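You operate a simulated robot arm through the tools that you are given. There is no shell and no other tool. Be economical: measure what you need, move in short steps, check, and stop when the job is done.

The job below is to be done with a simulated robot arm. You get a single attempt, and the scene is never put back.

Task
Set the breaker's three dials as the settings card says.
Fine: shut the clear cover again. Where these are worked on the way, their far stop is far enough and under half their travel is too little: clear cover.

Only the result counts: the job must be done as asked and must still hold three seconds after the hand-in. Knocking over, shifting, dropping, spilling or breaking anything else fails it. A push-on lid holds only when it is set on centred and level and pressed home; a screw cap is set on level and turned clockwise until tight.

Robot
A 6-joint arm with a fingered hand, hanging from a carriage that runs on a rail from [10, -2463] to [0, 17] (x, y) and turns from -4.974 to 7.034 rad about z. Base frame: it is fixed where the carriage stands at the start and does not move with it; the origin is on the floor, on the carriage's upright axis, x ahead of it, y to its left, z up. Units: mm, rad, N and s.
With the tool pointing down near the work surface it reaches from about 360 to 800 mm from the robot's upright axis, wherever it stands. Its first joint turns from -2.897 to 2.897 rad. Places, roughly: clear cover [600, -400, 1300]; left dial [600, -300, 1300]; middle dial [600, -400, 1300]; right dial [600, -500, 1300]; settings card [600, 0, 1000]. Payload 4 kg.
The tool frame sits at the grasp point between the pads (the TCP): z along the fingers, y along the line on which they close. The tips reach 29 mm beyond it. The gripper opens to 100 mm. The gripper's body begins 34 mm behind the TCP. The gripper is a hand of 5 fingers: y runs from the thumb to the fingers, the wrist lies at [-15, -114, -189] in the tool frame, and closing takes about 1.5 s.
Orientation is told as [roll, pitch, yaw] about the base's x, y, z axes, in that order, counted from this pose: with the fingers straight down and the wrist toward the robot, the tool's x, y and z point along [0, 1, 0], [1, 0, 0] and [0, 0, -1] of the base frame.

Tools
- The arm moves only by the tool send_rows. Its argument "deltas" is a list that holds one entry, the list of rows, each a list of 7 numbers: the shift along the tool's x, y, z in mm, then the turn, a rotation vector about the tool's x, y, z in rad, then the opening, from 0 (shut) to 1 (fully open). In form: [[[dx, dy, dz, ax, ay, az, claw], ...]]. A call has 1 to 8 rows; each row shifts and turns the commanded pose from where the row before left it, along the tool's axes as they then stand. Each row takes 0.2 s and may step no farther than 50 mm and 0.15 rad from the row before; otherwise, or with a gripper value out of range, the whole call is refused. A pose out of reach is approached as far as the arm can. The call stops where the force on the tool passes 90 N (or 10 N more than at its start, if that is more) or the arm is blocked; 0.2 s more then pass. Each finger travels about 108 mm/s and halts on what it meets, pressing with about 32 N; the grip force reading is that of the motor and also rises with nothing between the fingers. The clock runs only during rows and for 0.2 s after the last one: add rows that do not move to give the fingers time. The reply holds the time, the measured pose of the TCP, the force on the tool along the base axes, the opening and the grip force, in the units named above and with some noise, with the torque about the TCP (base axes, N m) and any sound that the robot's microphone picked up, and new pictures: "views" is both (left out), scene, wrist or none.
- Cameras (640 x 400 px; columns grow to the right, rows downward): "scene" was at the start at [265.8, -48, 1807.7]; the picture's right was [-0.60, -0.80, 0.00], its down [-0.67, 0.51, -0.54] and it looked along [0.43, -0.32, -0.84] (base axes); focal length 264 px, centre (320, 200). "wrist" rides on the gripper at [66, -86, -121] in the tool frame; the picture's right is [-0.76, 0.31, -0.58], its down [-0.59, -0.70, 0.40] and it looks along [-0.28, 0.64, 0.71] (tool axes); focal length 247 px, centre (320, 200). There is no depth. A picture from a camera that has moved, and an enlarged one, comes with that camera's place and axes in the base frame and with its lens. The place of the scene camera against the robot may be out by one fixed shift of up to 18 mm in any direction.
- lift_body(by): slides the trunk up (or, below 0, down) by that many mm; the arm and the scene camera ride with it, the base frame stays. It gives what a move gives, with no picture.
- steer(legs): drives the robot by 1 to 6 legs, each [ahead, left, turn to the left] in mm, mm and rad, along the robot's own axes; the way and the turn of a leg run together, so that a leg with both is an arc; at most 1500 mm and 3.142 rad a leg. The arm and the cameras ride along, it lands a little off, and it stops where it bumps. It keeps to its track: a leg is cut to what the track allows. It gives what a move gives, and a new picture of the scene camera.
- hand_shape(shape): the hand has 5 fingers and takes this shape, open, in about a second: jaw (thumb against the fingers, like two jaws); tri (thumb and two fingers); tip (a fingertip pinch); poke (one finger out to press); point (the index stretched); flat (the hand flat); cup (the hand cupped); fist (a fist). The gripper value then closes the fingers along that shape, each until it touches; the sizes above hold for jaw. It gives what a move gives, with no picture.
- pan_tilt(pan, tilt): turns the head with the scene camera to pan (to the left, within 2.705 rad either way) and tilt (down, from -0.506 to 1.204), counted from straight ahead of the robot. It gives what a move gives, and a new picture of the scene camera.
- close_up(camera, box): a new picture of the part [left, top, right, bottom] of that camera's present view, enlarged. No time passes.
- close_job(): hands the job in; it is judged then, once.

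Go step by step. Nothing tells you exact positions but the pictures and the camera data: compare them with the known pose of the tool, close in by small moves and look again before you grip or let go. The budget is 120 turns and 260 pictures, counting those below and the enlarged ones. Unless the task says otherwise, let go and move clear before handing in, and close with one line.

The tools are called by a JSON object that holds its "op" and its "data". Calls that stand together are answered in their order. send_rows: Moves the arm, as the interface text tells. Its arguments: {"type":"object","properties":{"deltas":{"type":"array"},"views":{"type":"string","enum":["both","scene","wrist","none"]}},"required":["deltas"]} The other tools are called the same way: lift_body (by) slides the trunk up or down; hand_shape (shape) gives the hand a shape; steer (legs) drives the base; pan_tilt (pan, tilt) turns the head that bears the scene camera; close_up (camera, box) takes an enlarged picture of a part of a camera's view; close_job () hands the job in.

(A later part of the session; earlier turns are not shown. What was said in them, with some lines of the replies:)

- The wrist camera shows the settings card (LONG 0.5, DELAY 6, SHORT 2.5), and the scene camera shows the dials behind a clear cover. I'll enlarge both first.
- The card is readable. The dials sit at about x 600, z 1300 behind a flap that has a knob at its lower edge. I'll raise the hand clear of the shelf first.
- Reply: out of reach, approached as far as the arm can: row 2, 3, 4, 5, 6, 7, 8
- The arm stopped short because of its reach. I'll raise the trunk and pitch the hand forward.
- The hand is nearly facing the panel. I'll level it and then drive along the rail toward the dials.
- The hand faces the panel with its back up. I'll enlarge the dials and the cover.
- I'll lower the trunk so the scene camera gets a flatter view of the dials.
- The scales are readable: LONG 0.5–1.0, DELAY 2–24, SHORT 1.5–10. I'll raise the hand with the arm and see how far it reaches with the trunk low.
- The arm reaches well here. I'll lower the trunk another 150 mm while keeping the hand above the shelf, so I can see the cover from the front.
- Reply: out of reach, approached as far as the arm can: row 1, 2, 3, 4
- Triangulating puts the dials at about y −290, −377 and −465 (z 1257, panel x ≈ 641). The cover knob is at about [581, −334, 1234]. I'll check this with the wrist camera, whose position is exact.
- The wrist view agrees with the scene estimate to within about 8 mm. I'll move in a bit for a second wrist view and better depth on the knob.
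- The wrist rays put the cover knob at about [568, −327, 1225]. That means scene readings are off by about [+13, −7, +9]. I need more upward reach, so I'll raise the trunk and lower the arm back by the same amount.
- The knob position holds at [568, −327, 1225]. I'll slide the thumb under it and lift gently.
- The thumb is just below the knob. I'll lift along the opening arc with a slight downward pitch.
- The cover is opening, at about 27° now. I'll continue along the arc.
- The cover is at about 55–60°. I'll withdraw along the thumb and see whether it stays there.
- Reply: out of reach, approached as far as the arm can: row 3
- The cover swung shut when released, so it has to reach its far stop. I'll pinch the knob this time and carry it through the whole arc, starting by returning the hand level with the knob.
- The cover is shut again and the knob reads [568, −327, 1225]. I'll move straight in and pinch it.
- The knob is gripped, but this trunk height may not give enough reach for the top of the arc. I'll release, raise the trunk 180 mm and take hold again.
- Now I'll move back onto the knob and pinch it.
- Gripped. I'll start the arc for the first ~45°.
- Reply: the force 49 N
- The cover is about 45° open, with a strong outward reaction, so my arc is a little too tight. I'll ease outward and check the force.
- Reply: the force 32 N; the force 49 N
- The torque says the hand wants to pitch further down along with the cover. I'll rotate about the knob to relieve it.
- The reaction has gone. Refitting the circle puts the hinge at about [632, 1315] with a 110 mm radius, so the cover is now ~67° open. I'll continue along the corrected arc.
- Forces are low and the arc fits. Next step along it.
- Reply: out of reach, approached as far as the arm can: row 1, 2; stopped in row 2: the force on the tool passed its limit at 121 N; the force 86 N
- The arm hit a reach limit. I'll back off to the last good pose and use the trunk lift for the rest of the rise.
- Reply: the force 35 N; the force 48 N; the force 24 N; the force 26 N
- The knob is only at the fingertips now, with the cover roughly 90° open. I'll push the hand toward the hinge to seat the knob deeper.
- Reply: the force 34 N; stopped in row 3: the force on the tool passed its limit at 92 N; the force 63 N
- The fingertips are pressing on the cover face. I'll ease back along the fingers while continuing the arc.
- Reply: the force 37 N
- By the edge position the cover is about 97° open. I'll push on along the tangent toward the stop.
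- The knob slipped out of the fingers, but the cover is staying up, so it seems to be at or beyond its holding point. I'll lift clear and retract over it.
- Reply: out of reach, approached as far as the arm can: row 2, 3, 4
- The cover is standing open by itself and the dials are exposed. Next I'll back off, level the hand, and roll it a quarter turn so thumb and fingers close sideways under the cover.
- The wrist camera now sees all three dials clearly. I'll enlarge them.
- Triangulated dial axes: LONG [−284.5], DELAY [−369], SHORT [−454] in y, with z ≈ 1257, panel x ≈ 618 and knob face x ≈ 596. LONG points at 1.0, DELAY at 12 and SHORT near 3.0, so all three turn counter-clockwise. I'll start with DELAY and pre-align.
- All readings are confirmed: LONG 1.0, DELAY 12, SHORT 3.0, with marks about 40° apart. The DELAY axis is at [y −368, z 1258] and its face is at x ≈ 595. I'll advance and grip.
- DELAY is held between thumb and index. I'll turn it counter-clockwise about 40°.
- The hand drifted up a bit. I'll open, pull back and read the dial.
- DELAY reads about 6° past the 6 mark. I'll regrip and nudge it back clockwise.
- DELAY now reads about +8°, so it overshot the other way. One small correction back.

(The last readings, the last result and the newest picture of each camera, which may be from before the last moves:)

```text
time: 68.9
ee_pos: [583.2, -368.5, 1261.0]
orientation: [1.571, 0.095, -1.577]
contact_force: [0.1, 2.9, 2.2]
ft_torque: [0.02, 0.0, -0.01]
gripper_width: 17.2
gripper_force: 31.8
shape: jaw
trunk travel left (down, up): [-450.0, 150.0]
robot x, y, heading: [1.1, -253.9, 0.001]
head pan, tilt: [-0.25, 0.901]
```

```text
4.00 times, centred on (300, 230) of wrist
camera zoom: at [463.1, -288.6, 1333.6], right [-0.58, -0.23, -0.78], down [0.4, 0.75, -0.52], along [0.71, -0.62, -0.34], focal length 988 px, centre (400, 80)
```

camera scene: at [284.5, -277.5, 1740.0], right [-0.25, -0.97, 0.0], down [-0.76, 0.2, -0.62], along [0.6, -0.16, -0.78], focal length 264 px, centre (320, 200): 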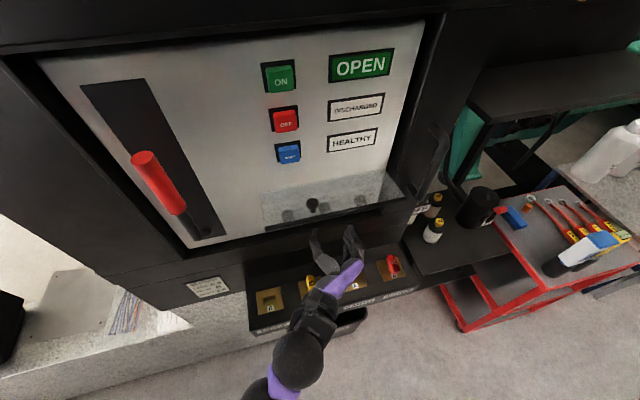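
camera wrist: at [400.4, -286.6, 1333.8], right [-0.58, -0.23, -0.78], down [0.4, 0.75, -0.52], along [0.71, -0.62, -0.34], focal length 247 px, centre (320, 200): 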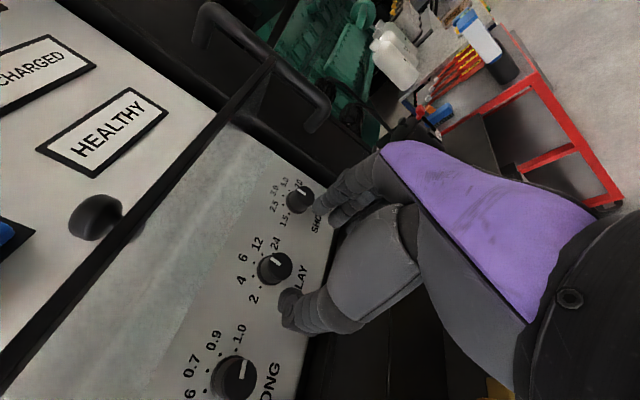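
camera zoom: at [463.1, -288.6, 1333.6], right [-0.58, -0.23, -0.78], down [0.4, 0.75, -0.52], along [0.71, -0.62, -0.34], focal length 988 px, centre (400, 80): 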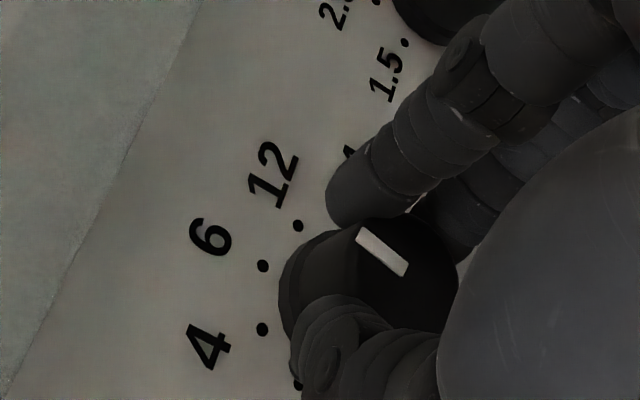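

A more careful projection puts DELAY at about +10° now, and it was nearly right before the nudge. It's already gripped, so I'll turn −0.17 rad.

{"op": "send_rows", "data": {"deltas": [[[0, -0.2, 0, 0, 0, -0.085, 0.1], [0, -0.2, 0, 0, 0, -0.085, 0.1], [0, 0, 0, 0, 0, 0, 0.1], [0, 0, 0, 0, 0, 0, 0.4], [0, 0, 0, 0, 0, 0, 0.6], [0, 0, 0, 0, 0, 0, 0.6], [0, 0, -30, 0, 0, 0, 0.6], [0, 0, -30, 0, 0, 0, 0.6]]], "views": "none"}}

{"op": "close_up", "data": {"camera": "wrist", "box": [220, 225, 348, 305]}}

```text
time: 70.7
ee_pos: [519.2, -368.7, 1259.2]
orientation: [1.572, -0.075, -1.577]
contact_force: [0.5, 0.4, -0.1]
ft_torque: [-0.04, 0.01, -0.03]
gripper_width: 59.5
gripper_force: 0.0
shape: jaw
trunk travel left (down, up): [-450.0, 150.0]
robot x, y, heading: [-0.3, -253.7, -0.007]
head pan, tilt: [-0.25, 0.901]
```

```text
5.00 times, centred on (284, 265) of wrist
camera zoom: at [398.5, -276.9, 1318.6], right [-0.58, -0.36, -0.73], down [0.4, 0.65, -0.64], along [0.71, -0.67, -0.23], focal length 1235 px, centre (500, -125)
```

zoom: 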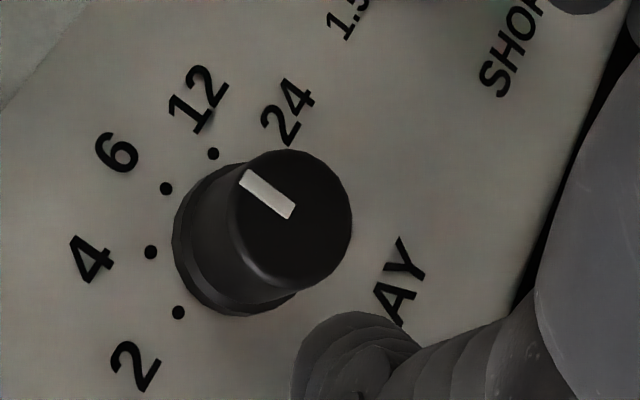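

DELAY reads within about 1° of 6. Next is SHORT, at about [y −451, z 1258]; I'll shift right with a smaller opening and pre-rotate clockwise.

{"op": "send_rows", "data": {"deltas": [[[-3, 41, -10, 0, 0, 0, 0.5], [-2, 41, 0, 0, 0, 0, 0.5], [0, 0, 0, 0, 0, 0.14, 0.5], [0, 0, 0, 0, 0, 0.14, 0.5], [0, 0, 0, 0, 0, 0.14, 0.5], [0, 0, 10, 0, 0, 0, 0.5]]], "views": "wrist"}}

{"op": "close_up", "data": {"camera": "wrist", "box": [220, 225, 348, 305]}}

```text
time: 72.1
ee_pos: [520.8, -448.5, 1261.4]
orientation: [1.571, 0.346, -1.58]
contact_force: [0.2, 0.3, -0.5]
ft_torque: [0.0, 0.02, 0.01]
gripper_width: 50.6
gripper_force: 0.0
shape: jaw
trunk travel left (down, up): [-450.0, 150.0]
robot x, y, heading: [2.8, -252.1, -0.0]
head pan, tilt: [-0.25, 0.901]
camera wrist: at [400.3, -389.8, 1352.9], right [-0.58, -0.03, -0.82], down [0.41, 0.86, -0.32], along [0.71, -0.51, -0.48], focal length 247 px, centre (320, 200)
```

wrist: 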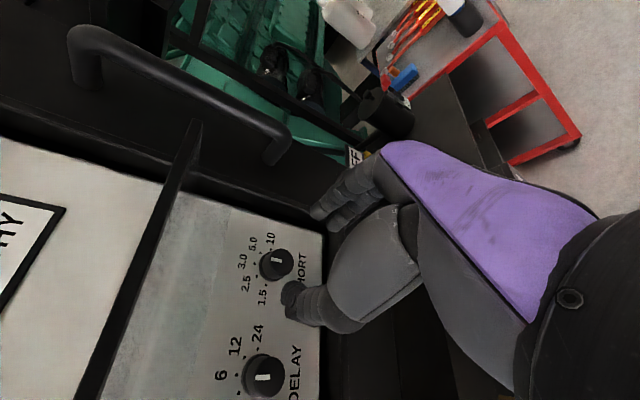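

```text
5.00 times, centred on (284, 265) of wrist
camera zoom: at [400.3, -389.8, 1352.9], right [-0.58, -0.03, -0.82], down [0.41, 0.86, -0.32], along [0.71, -0.51, -0.48], focal length 1235 px, centre (500, -125)
```

zoom: 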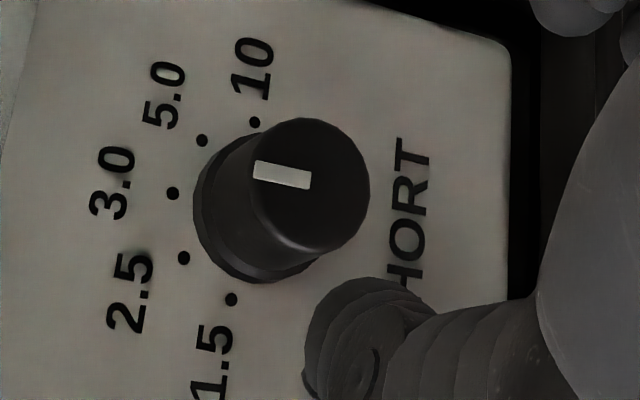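

SHORT is at about 3.0 with its axis at [−452, 1258]. I'll advance, grip and check the grip before turning.

{"op": "send_rows", "data": {"deltas": [[[1, 3.4, 22, 0, 0, 0, 0.5], [0, 0, 22, 0, 0, 0, 0.5], [0, 0, 18, 0, 0, 0, 0.5], [0, 0, 0, 0, 0, 0, 0.3], [0, 0, 0, 0, 0, 0, 0.2], [0, 0, 0, 0, 0, 0, 0.1], [0, 0, 0, 0, 0, 0, 0.1]]], "views": "none"}}

{"op": "close_up", "data": {"camera": "wrist", "box": [220, 180, 380, 280]}}

```text
time: 73.7
ee_pos: [580.8, -451.8, 1260.4]
orientation: [1.57, 0.344, -1.579]
contact_force: [-2.0, -3.7, -0.3]
ft_torque: [-0.06, 0.06, -0.24]
gripper_width: 13.7
gripper_force: 31.9
shape: jaw
trunk travel left (down, up): [-450.0, 150.0]
robot x, y, heading: [0.3, -255.2, 0.003]
head pan, tilt: [-0.25, 0.901]
```

```text
4.00 times, centred on (300, 230) of wrist
camera zoom: at [460.7, -391.7, 1350.4], right [-0.58, -0.03, -0.82], down [0.41, 0.86, -0.32], along [0.71, -0.51, -0.48], focal length 988 px, centre (400, 80)
```

zoom: 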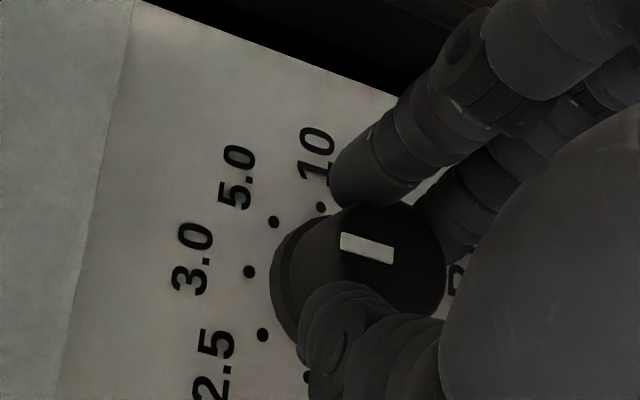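

{"op": "send_rows", "data": {"deltas": [[[0, -0.4, 0, 0, 0, -0.134, 0.1], [0, -0.4, 0, 0, 0, -0.134, 0.1], [0, -0.4, 0, 0, 0, -0.134, 0.1], [0, -0.4, 0, 0, 0, -0.134, 0.1], [0, -0.4, 0, 0, 0, -0.134, 0.1], [0, 0, 0, 0, 0, 0, 0.1]]], "views": "none"}}

{"op": "send_rows", "data": {"deltas": [[[0, 0, 0, 0, 0, 0, 0.3], [0, 0, 0, 0, 0, 0, 0.5], [0, 0, 0, 0, 0, 0, 0.5], [0, 0, -30, 0, 0, 0, 0.5], [0, 0, -30, 0, 0, 0, 0.5], [0, 0, 0, 0, 0, 0.1, 0.5], [0, 0, 0, 0, 0, 0.1, 0.5]]], "views": "wrist"}}

{"op": "close_up", "data": {"camera": "wrist", "box": [220, 225, 348, 305]}}

```text
time: 75.1
ee_pos: [582.0, -448.7, 1259.2]
orientation: [1.565, -0.328, -1.575]
contact_force: [-7.1, 3.5, -12.9]
ft_torque: [0.08, 0.3, -0.1]
gripper_width: 13.7
gripper_force: 31.6
shape: jaw
trunk travel left (down, up): [-450.0, 150.0]
robot x, y, heading: [4.7, -254.0, -0.002]
head pan, tilt: [-0.25, 0.901]
```

```text
time: 76.7
ee_pos: [521.7, -449.9, 1261.1]
orientation: [1.57, -0.124, -1.578]
contact_force: [0.4, 0.5, 0.4]
ft_torque: [0.02, 0.01, 0.0]
gripper_width: 49.8
gripper_force: 0.1
shape: jaw
trunk travel left (down, up): [-450.0, 150.0]
robot x, y, heading: [2.5, -251.9, -0.0]
head pan, tilt: [-0.25, 0.901]
camera wrist: at [402.4, -355.9, 1315.0], right [-0.58, -0.39, -0.71], down [0.4, 0.62, -0.67], along [0.71, -0.68, -0.2], focal length 247 px, centre (320, 200)
```

wrist: 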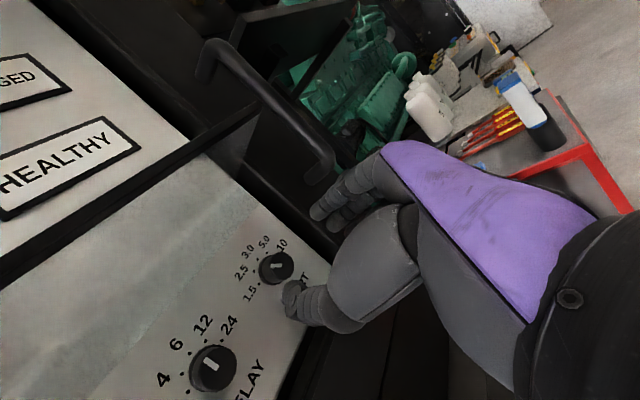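

```text
5.00 times, centred on (284, 265) of wrist
camera zoom: at [402.4, -355.9, 1315.0], right [-0.58, -0.39, -0.71], down [0.4, 0.62, -0.67], along [0.71, -0.68, -0.2], focal length 1235 px, centre (500, -125)
```

zoom: 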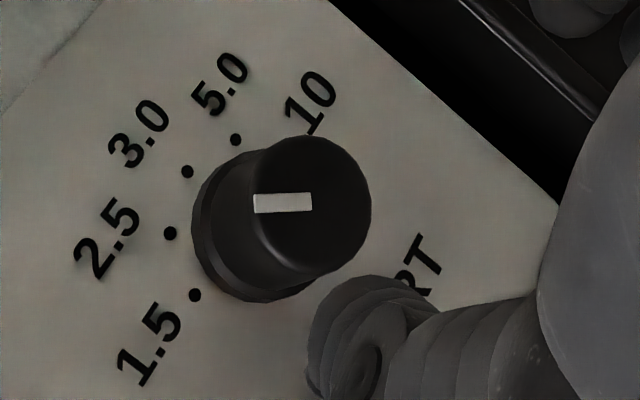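

SHORT is at 2.5 (measured −39°). Now LONG: I'll shift left to about y −285, pre-rotated clockwise.

{"op": "send_rows", "data": {"deltas": [[[0, 0, -10, 0, 0, 0.124, 0.6], [0, -42, 0, 0, 0, 0, 0.6], [0, -42, 0, 0, 0, 0, 0.6], [0, -41, 0, 0, 0, 0, 0.6], [0, -41, 0, 0, 0, 0, 0.6], [0, 0, 0, 0, 0, 0.15, 0.6], [0, 0, 0, 0, 0, 0.15, 0.6], [0, 0, 10, 0, 0, 0.05, 0.6]]], "views": "wrist"}}

{"op": "close_up", "data": {"camera": "wrist", "box": [220, 225, 348, 305]}}

```text
time: 78.5
ee_pos: [526.0, -283.9, 1260.8]
orientation: [1.57, 0.351, -1.58]
contact_force: [0.9, -0.4, -0.1]
ft_torque: [0.0, -0.05, 0.04]
gripper_width: 59.8
gripper_force: 0.0
shape: jaw
trunk travel left (down, up): [-450.0, 150.0]
robot x, y, heading: [0.3, -249.4, -0.003]
head pan, tilt: [-0.25, 0.901]
camera wrist: at [405.2, -225.0, 1351.6], right [-0.58, -0.02, -0.82], down [0.41, 0.86, -0.31], along [0.71, -0.51, -0.49], focal length 247 px, centre (320, 200)
```

wrist: 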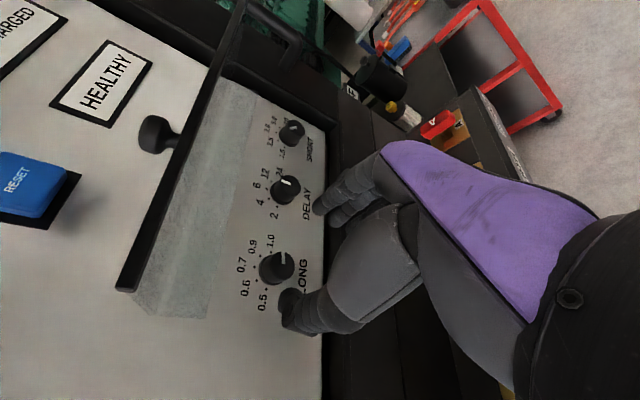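

```text
5.00 times, centred on (284, 265) of wrist
camera zoom: at [405.2, -225.0, 1351.6], right [-0.58, -0.02, -0.82], down [0.41, 0.86, -0.31], along [0.71, -0.51, -0.49], focal length 1235 px, centre (500, -125)
```

zoom: 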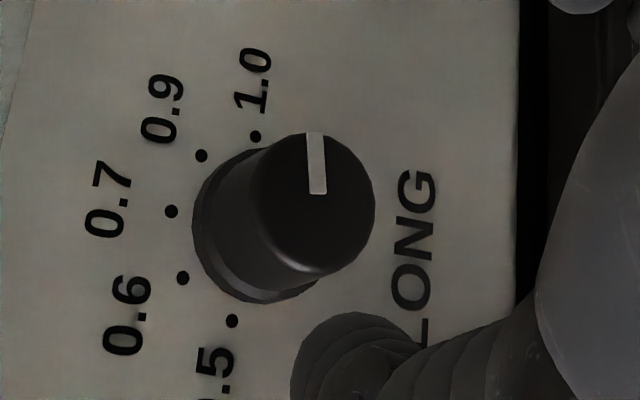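

LONG's axis is at [−284, 1257] and it points at 1.0; it needs about 160° counter-clockwise. I'll grip it and turn in 40° bites.

{"op": "send_rows", "data": {"deltas": [[[-1, 0, 20, 0, 0, 0, 0.6], [0, 0, 20, 0, 0, 0, 0.6], [0, 0, 15, 0, 0, 0, 0.6], [0, 0, 0, 0, 0, 0, 0.3], [0, 0, 0, 0, 0, 0, 0.2], [0, 0, 0, 0, 0, 0, 0.1], [0, 0, 0, 0, 0, 0, 0.1], [0, -0.4, 0, 0, 0, -0.14, 0.1]]], "views": "none"}}

{"op": "send_rows", "data": {"deltas": [[[0, -0.4, 0, 0, 0, -0.15, 0.1], [0, -0.4, 0, 0, 0, -0.15, 0.1], [0, -0.4, 0, 0, 0, -0.15, 0.1], [0, -0.4, 0, 0, 0, -0.15, 0.1], [0, 0, 0, 0, 0, 0, 0.1], [0, 0, 0, 0, 0, 0, 0.4], [0, 0, 0, 0, 0, 0, 0.6], [0, 0, 0, 0, 0, 0, 0.6]]], "views": "wrist"}}

```text
time: 80.3
ee_pos: [581.5, -284.0, 1260.2]
orientation: [1.569, 0.207, -1.579]
contact_force: [-0.9, 0.7, 1.9]
ft_torque: [0.0, 0.03, -0.07]
gripper_width: 12.7
gripper_force: 31.7
shape: jaw
trunk travel left (down, up): [-450.0, 150.0]
robot x, y, heading: [2.7, -247.9, -0.005]
head pan, tilt: [-0.25, 0.901]
```

```text
time: 82.1
ee_pos: [579.1, -282.5, 1260.7]
orientation: [1.571, -0.395, -1.581]
contact_force: [-0.5, 0.1, -0.7]
ft_torque: [0.0, -0.01, -0.02]
gripper_width: 60.0
gripper_force: 0.1
shape: jaw
trunk travel left (down, up): [-450.0, 150.0]
robot x, y, heading: [1.4, -253.9, -0.006]
head pan, tilt: [-0.25, 0.901]
camera wrist: at [458.8, -177.4, 1288.3], right [-0.58, -0.57, -0.58], down [0.4, 0.42, -0.81], along [0.71, -0.71, -0.02], focal length 247 px, centre (320, 200)
```

wrist: 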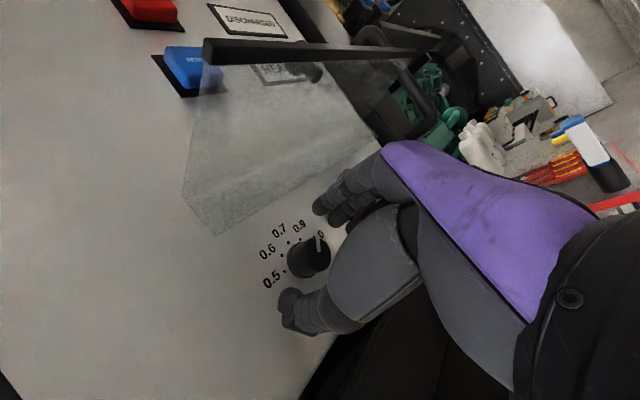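

{"op": "send_rows", "data": {"deltas": [[[0, 0.4, 0, 0, 0, 0.15, 0.6], [0, 0.4, 0, 0, 0, 0.15, 0.6], [0, 0.4, 0, 0, 0, 0.15, 0.6], [0, 0.4, 0, 0, 0, 0.15, 0.6], [0, 0.4, 0, 0, 0, 0.15, 0.4], [0, 0, 0, 0, 0, 0, 0.2], [0, 0, 0, 0, 0, 0, 0.1], [0, 0, 0, 0, 0, 0, 0.1]]], "views": "none"}}

{"op": "close_up", "data": {"camera": "wrist", "box": [220, 180, 380, 280]}}

```text
time: 83.9
ee_pos: [579.9, -285.1, 1262.1]
orientation: [1.572, 0.356, -1.577]
contact_force: [-2.8, -0.6, 3.4]
ft_torque: [-0.04, 0.0, -0.08]
gripper_width: 12.7
gripper_force: 31.8
shape: jaw
trunk travel left (down, up): [-450.0, 150.0]
robot x, y, heading: [4.0, -249.7, 0.001]
head pan, tilt: [-0.25, 0.901]
```

```text
4.00 times, centred on (300, 230) of wrist
camera zoom: at [458.6, -226.8, 1353.0], right [-0.58, -0.02, -0.82], down [0.41, 0.86, -0.3], along [0.71, -0.51, -0.49], focal length 988 px, centre (400, 80)
```

zoom: 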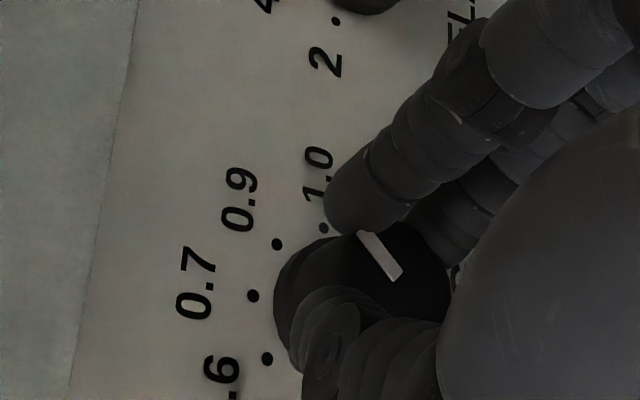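

LONG is now at 0.9 (≈42°). Next bite.

{"op": "send_rows", "data": {"deltas": [[[-0.5, -0.4, 0, 0, 0, -0.15, 0.1], [-0.5, -0.4, 0, 0, 0, -0.15, 0.1], [0, -0.4, 0, 0, 0, -0.15, 0.1], [0, -0.4, 0, 0, 0, -0.15, 0.1], [0, -0.4, 0, 0, 0, -0.15, 0.1], [0, 0, 0, 0, 0, 0, 0.1], [0, 0, 0, 0, 0, 0, 0.5], [0, 0, 0, 0, 0, 0, 0.6]]], "views": "none"}}

{"op": "send_rows", "data": {"deltas": [[[0, 0.4, 0, 0, 0, 0.15, 0.6], [0, 0.4, 0, 0, 0, 0.15, 0.6], [0, 0.4, 0, 0, 0, 0.15, 0.6], [0, 0.4, 0, 0, 0, 0.15, 0.6], [0, 0.4, 0, 0, 0, 0.15, 0.4], [0, 0, 0, 0, 0, 0, 0.2], [0, 0, 0, 0, 0, 0, 0.1], [0, 0, 0, 0, 0, 0, 0.1]]], "views": "none"}}

{"op": "close_up", "data": {"camera": "wrist", "box": [220, 180, 380, 280]}}

```text
time: 85.7
ee_pos: [579.4, -283.1, 1259.0]
orientation: [1.572, -0.393, -1.58]
contact_force: [-0.4, -0.5, 0.7]
ft_torque: [0.0, 0.03, 0.0]
gripper_width: 59.6
gripper_force: 0.0
shape: jaw
trunk travel left (down, up): [-450.0, 150.0]
robot x, y, heading: [5.0, -250.1, -0.004]
head pan, tilt: [-0.25, 0.901]
```

```text
time: 87.5
ee_pos: [580.9, -284.0, 1259.7]
orientation: [1.573, 0.358, -1.579]
contact_force: [-2.7, -1.5, 2.1]
ft_torque: [-0.02, 0.02, -0.11]
gripper_width: 13.7
gripper_force: 32.3
shape: jaw
trunk travel left (down, up): [-450.0, 150.0]
robot x, y, heading: [2.6, -254.4, -0.001]
head pan, tilt: [-0.25, 0.901]
```

```text
4.00 times, centred on (300, 230) of wrist
camera zoom: at [459.2, -225.5, 1351.8], right [-0.58, -0.02, -0.82], down [0.41, 0.86, -0.3], along [0.71, -0.51, -0.49], focal length 988 px, centre (400, 80)
```

zoom: 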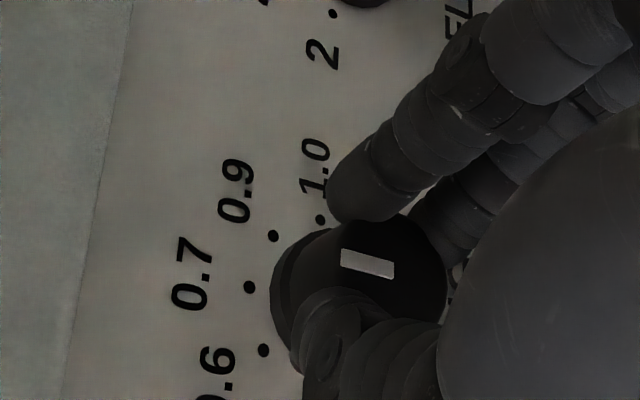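

LONG is at 0.7 (0°). Two more bites to 0.5.

{"op": "send_rows", "data": {"deltas": [[[0, -0.4, 0, 0, 0, -0.15, 0.1], [0, -0.4, 0, 0, 0, -0.15, 0.1], [0, -0.4, 0, 0, 0, -0.15, 0.1], [0, -0.4, 0, 0, 0, -0.15, 0.1], [0, -0.4, 0, 0, 0, -0.15, 0.1], [0, 0, 0, 0, 0, 0, 0.1], [0, 0, 0, 0, 0, 0, 0.5], [0, 0, 0, 0, 0, 0, 0.6]]], "views": "none"}}

{"op": "send_rows", "data": {"deltas": [[[0, 0.4, 0, 0, 0, 0.15, 0.6], [0, 0.4, 0, 0, 0, 0.15, 0.6], [0, 0.4, 0, 0, 0, 0.15, 0.6], [0, 0.4, 0, 0, 0, 0.15, 0.6], [0, 0.4, 0, 0, 0, 0.15, 0.4], [0, 0, 0, 0, 0, 0, 0.2], [0, 0, 0, 0, 0, 0, 0.1], [0, 0, 0, 0, 0, 0, 0.1]]], "views": "none"}}

{"op": "close_up", "data": {"camera": "wrist", "box": [220, 180, 380, 280]}}

```text
time: 89.3
ee_pos: [579.0, -283.1, 1260.3]
orientation: [1.572, -0.39, -1.58]
contact_force: [-0.1, -0.2, -0.1]
ft_torque: [-0.06, 0.02, 0.0]
gripper_width: 59.7
gripper_force: 0.1
shape: jaw
trunk travel left (down, up): [-450.0, 150.0]
robot x, y, heading: [0.0, -252.3, -0.0]
head pan, tilt: [-0.25, 0.901]
```

```text
time: 91.1
ee_pos: [579.1, -283.7, 1259.2]
orientation: [1.574, 0.359, -1.578]
contact_force: [-2.6, -0.6, 3.7]
ft_torque: [-0.04, -0.01, -0.07]
gripper_width: 14.0
gripper_force: 32.2
shape: jaw
trunk travel left (down, up): [-450.0, 150.0]
robot x, y, heading: [1.1, -249.4, -0.003]
head pan, tilt: [-0.25, 0.901]
```

```text
4.00 times, centred on (300, 230) of wrist
camera zoom: at [458.6, -226.3, 1351.8], right [-0.58, -0.02, -0.82], down [0.41, 0.86, -0.3], along [0.71, -0.51, -0.49], focal length 988 px, centre (400, 80)
```

zoom: 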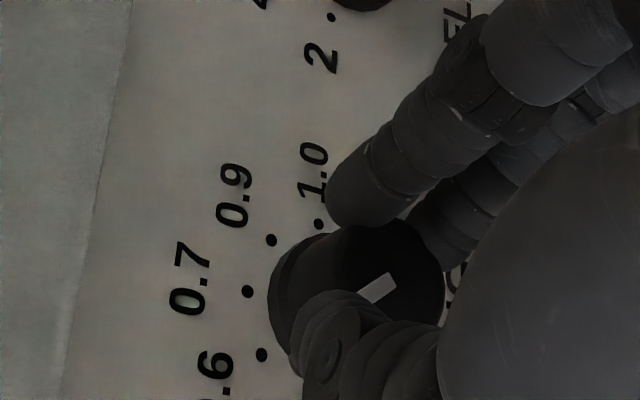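

LONG is at about 0.6. Last bite, then I'll withdraw and read.

{"op": "send_rows", "data": {"deltas": [[[0, -0.4, 0, 0, 0, -0.15, 0.1], [0, -0.4, 0, 0, 0, -0.15, 0.1], [0, -0.4, 0, 0, 0, -0.15, 0.1], [0, -0.4, 0, 0, 0, -0.15, 0.1], [0, -0.4, 0, 0, 0, -0.15, 0.1], [0, 0, 0, 0, 0, 0, 0.1], [0, 0, 0, 0, 0, 0, 0.5], [0, 0, 0, 0, 0, 0, 0.6]]], "views": "none"}}

{"op": "send_rows", "data": {"deltas": [[[0, 0, -30, 0, 0, 0, 0.6], [0, 0, -30, 0, 0, 0.13, 0.6], [0, 0, 0, 0, 0, 0.13, 0.6], [0, 0, 0, 0, 0, 0.13, 0.6], [0, 0, 0, 0, 0, 0, 0.6]]], "views": "wrist"}}

{"op": "close_up", "data": {"camera": "wrist", "box": [220, 225, 348, 305]}}

```text
time: 92.9
ee_pos: [577.8, -283.8, 1259.1]
orientation: [1.571, -0.391, -1.581]
contact_force: [0.2, 0.1, 1.2]
ft_torque: [0.0, 0.0, -0.01]
gripper_width: 60.0
gripper_force: 0.1
shape: jaw
trunk travel left (down, up): [-450.0, 150.0]
robot x, y, heading: [4.2, -253.4, -0.007]
head pan, tilt: [-0.25, 0.901]
```

```text
time: 94.1
ee_pos: [518.9, -283.5, 1259.6]
orientation: [1.571, 0.0, -1.579]
contact_force: [-0.3, -0.9, 0.3]
ft_torque: [0.0, 0.02, -0.01]
gripper_width: 59.8
gripper_force: 0.1
shape: jaw
trunk travel left (down, up): [-450.0, 150.0]
robot x, y, heading: [0.4, -252.3, 0.003]
head pan, tilt: [-0.25, 0.901]
camera wrist: at [398.7, -195.6, 1325.9], right [-0.58, -0.3, -0.76], down [0.4, 0.7, -0.59], along [0.71, -0.65, -0.28], focal length 247 px, centre (320, 200)
```

wrist: 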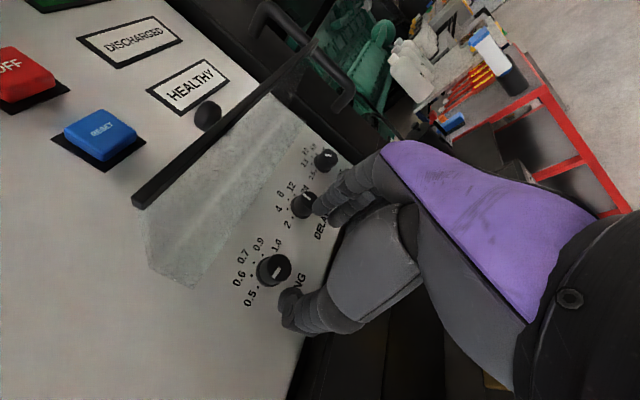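

```text
5.00 times, centred on (284, 265) of wrist
camera zoom: at [398.7, -195.6, 1325.9], right [-0.58, -0.3, -0.76], down [0.4, 0.7, -0.59], along [0.71, -0.65, -0.28], focal length 1235 px, centre (500, -125)
```

zoom: 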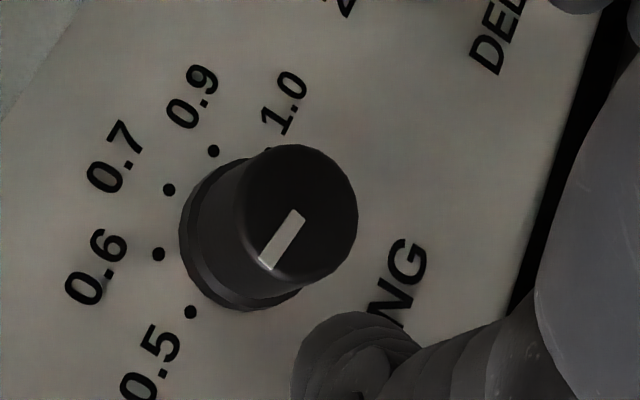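

LONG reads −83°, essentially on the 0.5 mark. Now I'll close the cover: back out, rise above it, and press it down from outside.

{"op": "send_rows", "data": {"deltas": [[[0, 0, -45, 0, 0, 0, 0.6], [0, 0, -45, 0, 0, 0, 0.3], [0, 40, 0, 0, 0, 0, 0], [0, 40, 0, 0, 0, 0, 0], [0, 30, 0, 0, 0, 0, 0], [0, 0, 0, 0, 0, 0, 0]]], "views": "none"}}

{"op": "lift_body", "data": {"by": 150}}

{"op": "send_rows", "data": {"deltas": [[[30, 0, 0, 0, 0, 0, 0], [0, 0, 0, 0, 0, 0, 0]]], "views": "both"}}

```text
time: 95.5
ee_pos: [429.4, -391.8, 1262.6]
orientation: [1.571, -0.002, -1.578]
contact_force: [0.0, -0.3, 0.3]
ft_torque: [0.03, -0.02, 0.01]
gripper_width: 0.4
gripper_force: 31.7
shape: jaw
trunk travel left (down, up): [-450.0, 150.0]
robot x, y, heading: [1.4, -251.8, -0.006]
head pan, tilt: [-0.25, 0.901]
```

```text
time: 97.3
ee_pos: [429.6, -391.0, 1411.2]
orientation: [1.571, -0.001, -1.578]
contact_force: [0.1, 0.4, -0.5]
ft_torque: [-0.03, -0.04, -0.01]
gripper_width: 0.1
gripper_force: 31.7
shape: jaw
trunk travel left (down, up): [-600.0, 0.0]
robot x, y, heading: [-1.4, -255.8, -0.003]
head pan, tilt: [-0.25, 0.901]
```

```text
time: 97.9
ee_pos: [428.0, -388.1, 1440.9]
orientation: [1.57, -0.001, -1.581]
contact_force: [0.1, 0.1, 0.2]
ft_torque: [0.01, 0.0, 0.02]
gripper_width: 0.1
gripper_force: 32.0
shape: jaw
trunk travel left (down, up): [-600.0, 0.0]
robot x, y, heading: [2.2, -255.0, -0.004]
head pan, tilt: [-0.25, 0.901]
camera scene: at [284.3, -277.5, 1890.0], right [-0.25, -0.97, 0.0], down [-0.76, 0.2, -0.62], along [0.6, -0.16, -0.78], focal length 264 px, centre (320, 200)
camera wrist: at [309.1, -302.1, 1507.0], right [-0.58, -0.3, -0.76], down [0.4, 0.7, -0.59], along [0.71, -0.65, -0.28], focal length 247 px, centre (320, 200)
```

scene: 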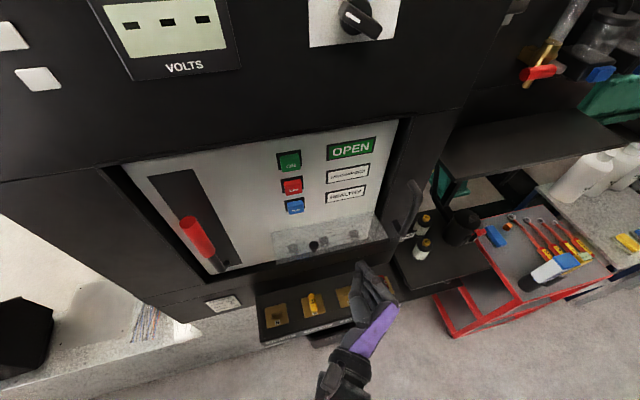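
wrist: 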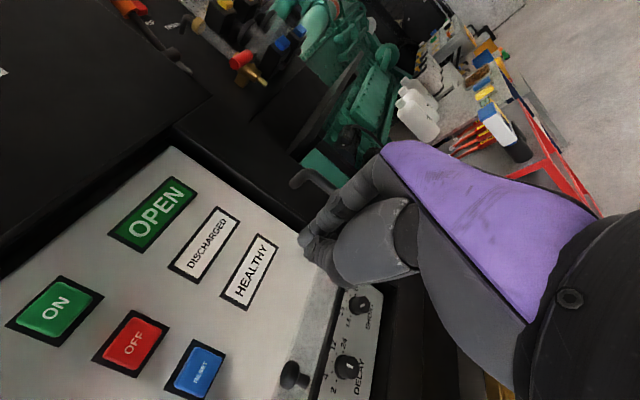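

I'll go forward over the cover and press down gently.

{"op": "send_rows", "data": {"deltas": [[[0, 0, 40, 0, 0, 0, 0], [0, 0, 40, 0, 0, 0, 0], [0, 0, 20, 0, 0, 0, 0], [-15, 0, 0, 0, 0, 0, 0], [-15, 0, 0, 0, 0, 0, 0], [-10, 0, 0, 0, 0, 0, 0], [-10, 0, 0, 0, 0, 0, 0]]], "views": "both"}}

```text
time: 99.5
ee_pos: [528.2, -392.4, 1390.4]
orientation: [1.57, -0.003, -1.578]
contact_force: [0.3, -0.1, -0.1]
ft_torque: [-0.01, 0.01, 0.01]
gripper_width: 0.1
gripper_force: 31.8
shape: jaw
trunk travel left (down, up): [-600.0, 0.0]
robot x, y, heading: [-2.0, -251.0, -0.004]
head pan, tilt: [-0.25, 0.901]
camera scene: at [284.4, -277.5, 1890.0], right [-0.25, -0.97, 0.0], down [-0.76, 0.2, -0.62], along [0.6, -0.16, -0.78], focal length 264 px, centre (320, 200)
camera wrist: at [407.4, -305.8, 1456.0], right [-0.58, -0.3, -0.76], down [0.4, 0.7, -0.59], along [0.71, -0.65, -0.28], focal length 247 px, centre (320, 200)
```

scene: 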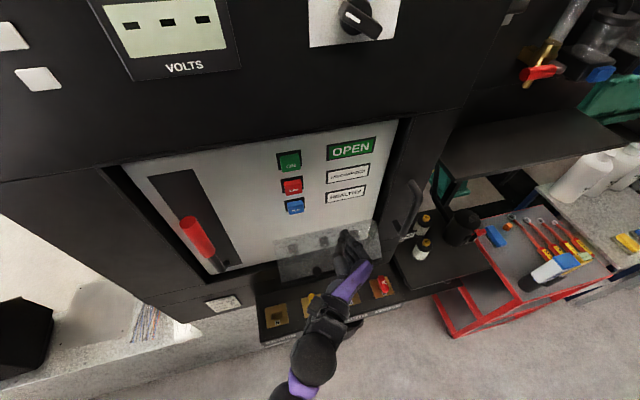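
wrist: 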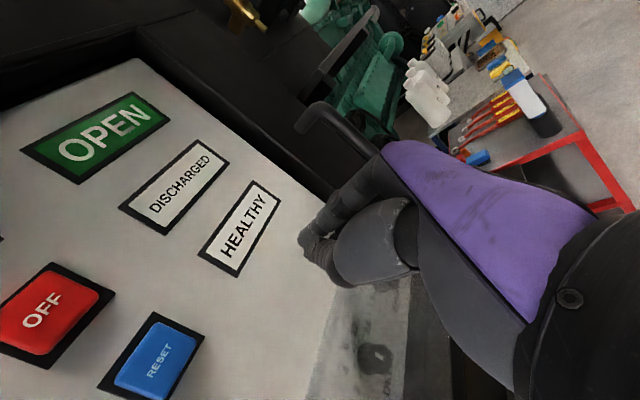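

{"op": "close_up", "data": {"camera": "scene", "box": [240, 190, 416, 300]}}

```text
3.64 times, centred on (328, 245) of scene
camera zoom: at [284.4, -277.5, 1890.0], right [-0.25, -0.97, 0.0], down [-0.76, 0.2, -0.62], along [0.6, -0.16, -0.78], focal length 959 px, centre (291, 36)
```

zoom: 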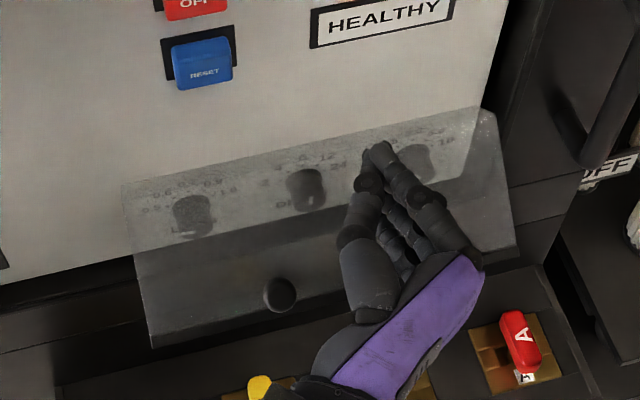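

The cover has come down most of the way. I'll move the hand back clear and see where it settles.

{"op": "send_rows", "data": {"deltas": [[[0, 0, -40, 0, 0, 0, 0], [0, 0, -40, 0, 0, 0, 0], [0, 0, 0, 0, 0, 0, 0], [0, 0, 0, 0, 0, 0, 0]]], "views": "none"}}

{"op": "close_up", "data": {"camera": "scene", "box": [240, 190, 416, 300]}}

```text
time: 100.5
ee_pos: [447.6, -389.7, 1390.4]
orientation: [1.572, -0.002, -1.58]
contact_force: [-0.1, -0.1, 0.7]
ft_torque: [0.0, -0.01, -0.03]
gripper_width: 0.0
gripper_force: 32.5
shape: jaw
trunk travel left (down, up): [-600.0, 0.0]
robot x, y, heading: [-2.7, -253.5, -0.004]
head pan, tilt: [-0.25, 0.901]
```

```text
3.64 times, centred on (328, 245) of scene
camera zoom: at [284.3, -277.5, 1890.0], right [-0.25, -0.97, 0.0], down [-0.76, 0.2, -0.62], along [0.6, -0.16, -0.78], focal length 959 px, centre (291, 36)
```

zoom: 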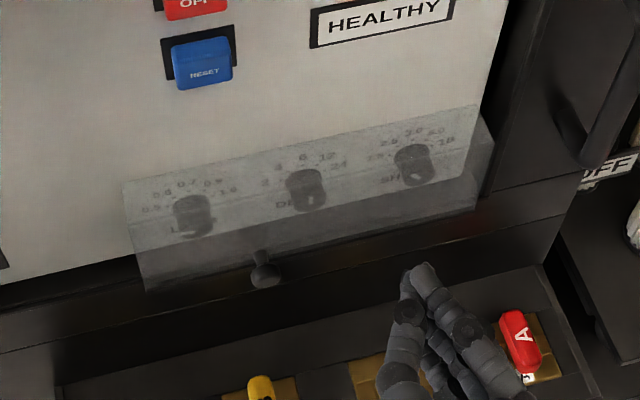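

The cover is fully shut; the knob is exactly at its closed position. I'll do one last check of all three dials through the cover from the earlier safe pose.

{"op": "lift_body", "data": {"by": -150}}

{"op": "send_rows", "data": {"deltas": [[[0, -40, -25, 0, 0, 0, 0], [0, -40, -25, 0, 0, 0, 0.5], [0, 0, 0, 0, 0, 0, 0.5]]], "views": "wrist"}}

{"op": "close_up", "data": {"camera": "wrist", "box": [160, 180, 352, 300]}}

{"op": "close_up", "data": {"camera": "wrist", "box": [160, 240, 320, 340]}}

```text
time: 102.2
ee_pos: [448.7, -390.9, 1239.4]
orientation: [1.571, -0.001, -1.58]
contact_force: [0.0, 0.2, 0.0]
ft_torque: [0.03, -0.04, 0.04]
gripper_width: 0.0
gripper_force: 31.9
shape: jaw
trunk travel left (down, up): [-450.0, 150.0]
robot x, y, heading: [1.0, -252.3, -0.006]
head pan, tilt: [-0.25, 0.901]
```

```text
time: 103.0
ee_pos: [398.3, -312.1, 1237.0]
orientation: [1.573, -0.003, -1.579]
contact_force: [0.3, -0.2, -0.9]
ft_torque: [0.01, 0.03, 0.0]
gripper_width: 49.9
gripper_force: 0.1
shape: jaw
trunk travel left (down, up): [-450.0, 150.0]
robot x, y, heading: [0.8, -253.6, -0.005]
head pan, tilt: [-0.25, 0.901]
camera wrist: at [279.0, -224.8, 1302.3], right [-0.58, -0.3, -0.76], down [0.4, 0.7, -0.59], along [0.71, -0.65, -0.28], focal length 247 px, centre (320, 200)
```

wrist: 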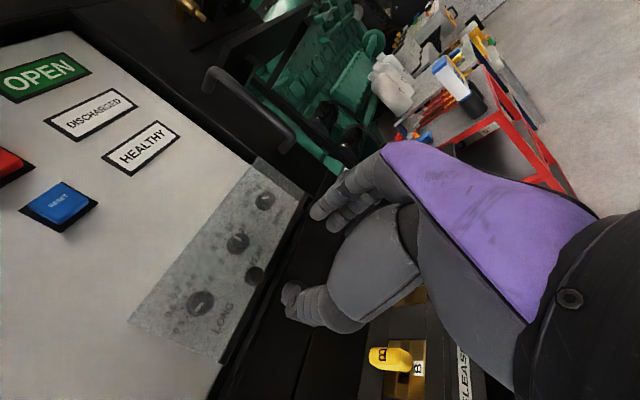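

```text
3.33 times, centred on (256, 240) of wrist
camera zoom: at [279.0, -224.8, 1302.3], right [-0.58, -0.3, -0.76], down [0.4, 0.7, -0.59], along [0.71, -0.65, -0.28], focal length 823 px, centre (533, 67)
```

zoom: 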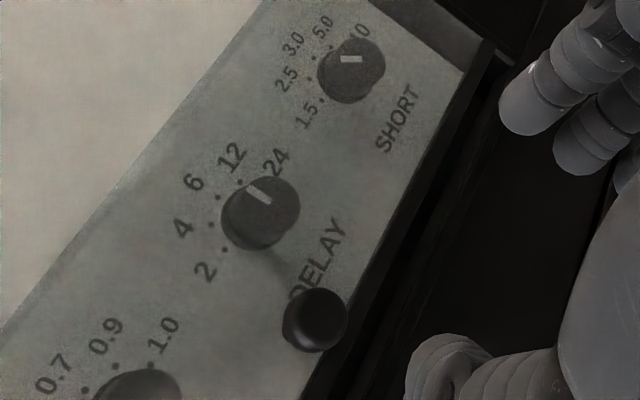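

```text
4.00 times, centred on (240, 290) of wrist
camera zoom: at [279.0, -224.8, 1302.3], right [-0.58, -0.3, -0.76], down [0.4, 0.7, -0.59], along [0.71, -0.65, -0.28], focal length 988 px, centre (640, -160)
```

zoom: 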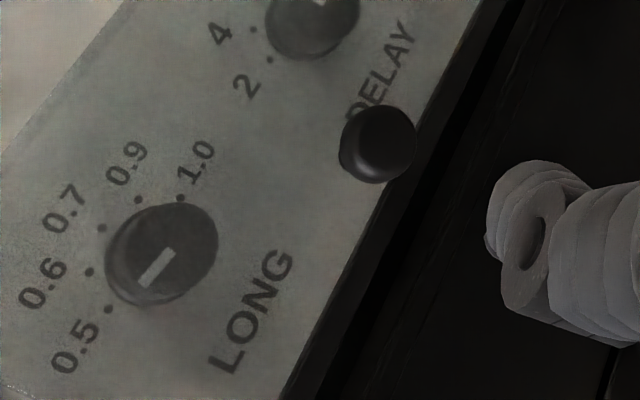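

All three dials read as set (LONG 0.5, DELAY 6, SHORT 2.5), the cover is shut and the hand is clear. Handing in now.

{"op": "close_job", "data": {}}

```text
The job is handed in.
```

I set the dials to the card (LONG 0.5, DELAY 6, SHORT 2.5), shut the clear cover, moved the hand clear and handed the job in; by camera each pointer is within about 5° of its mark.
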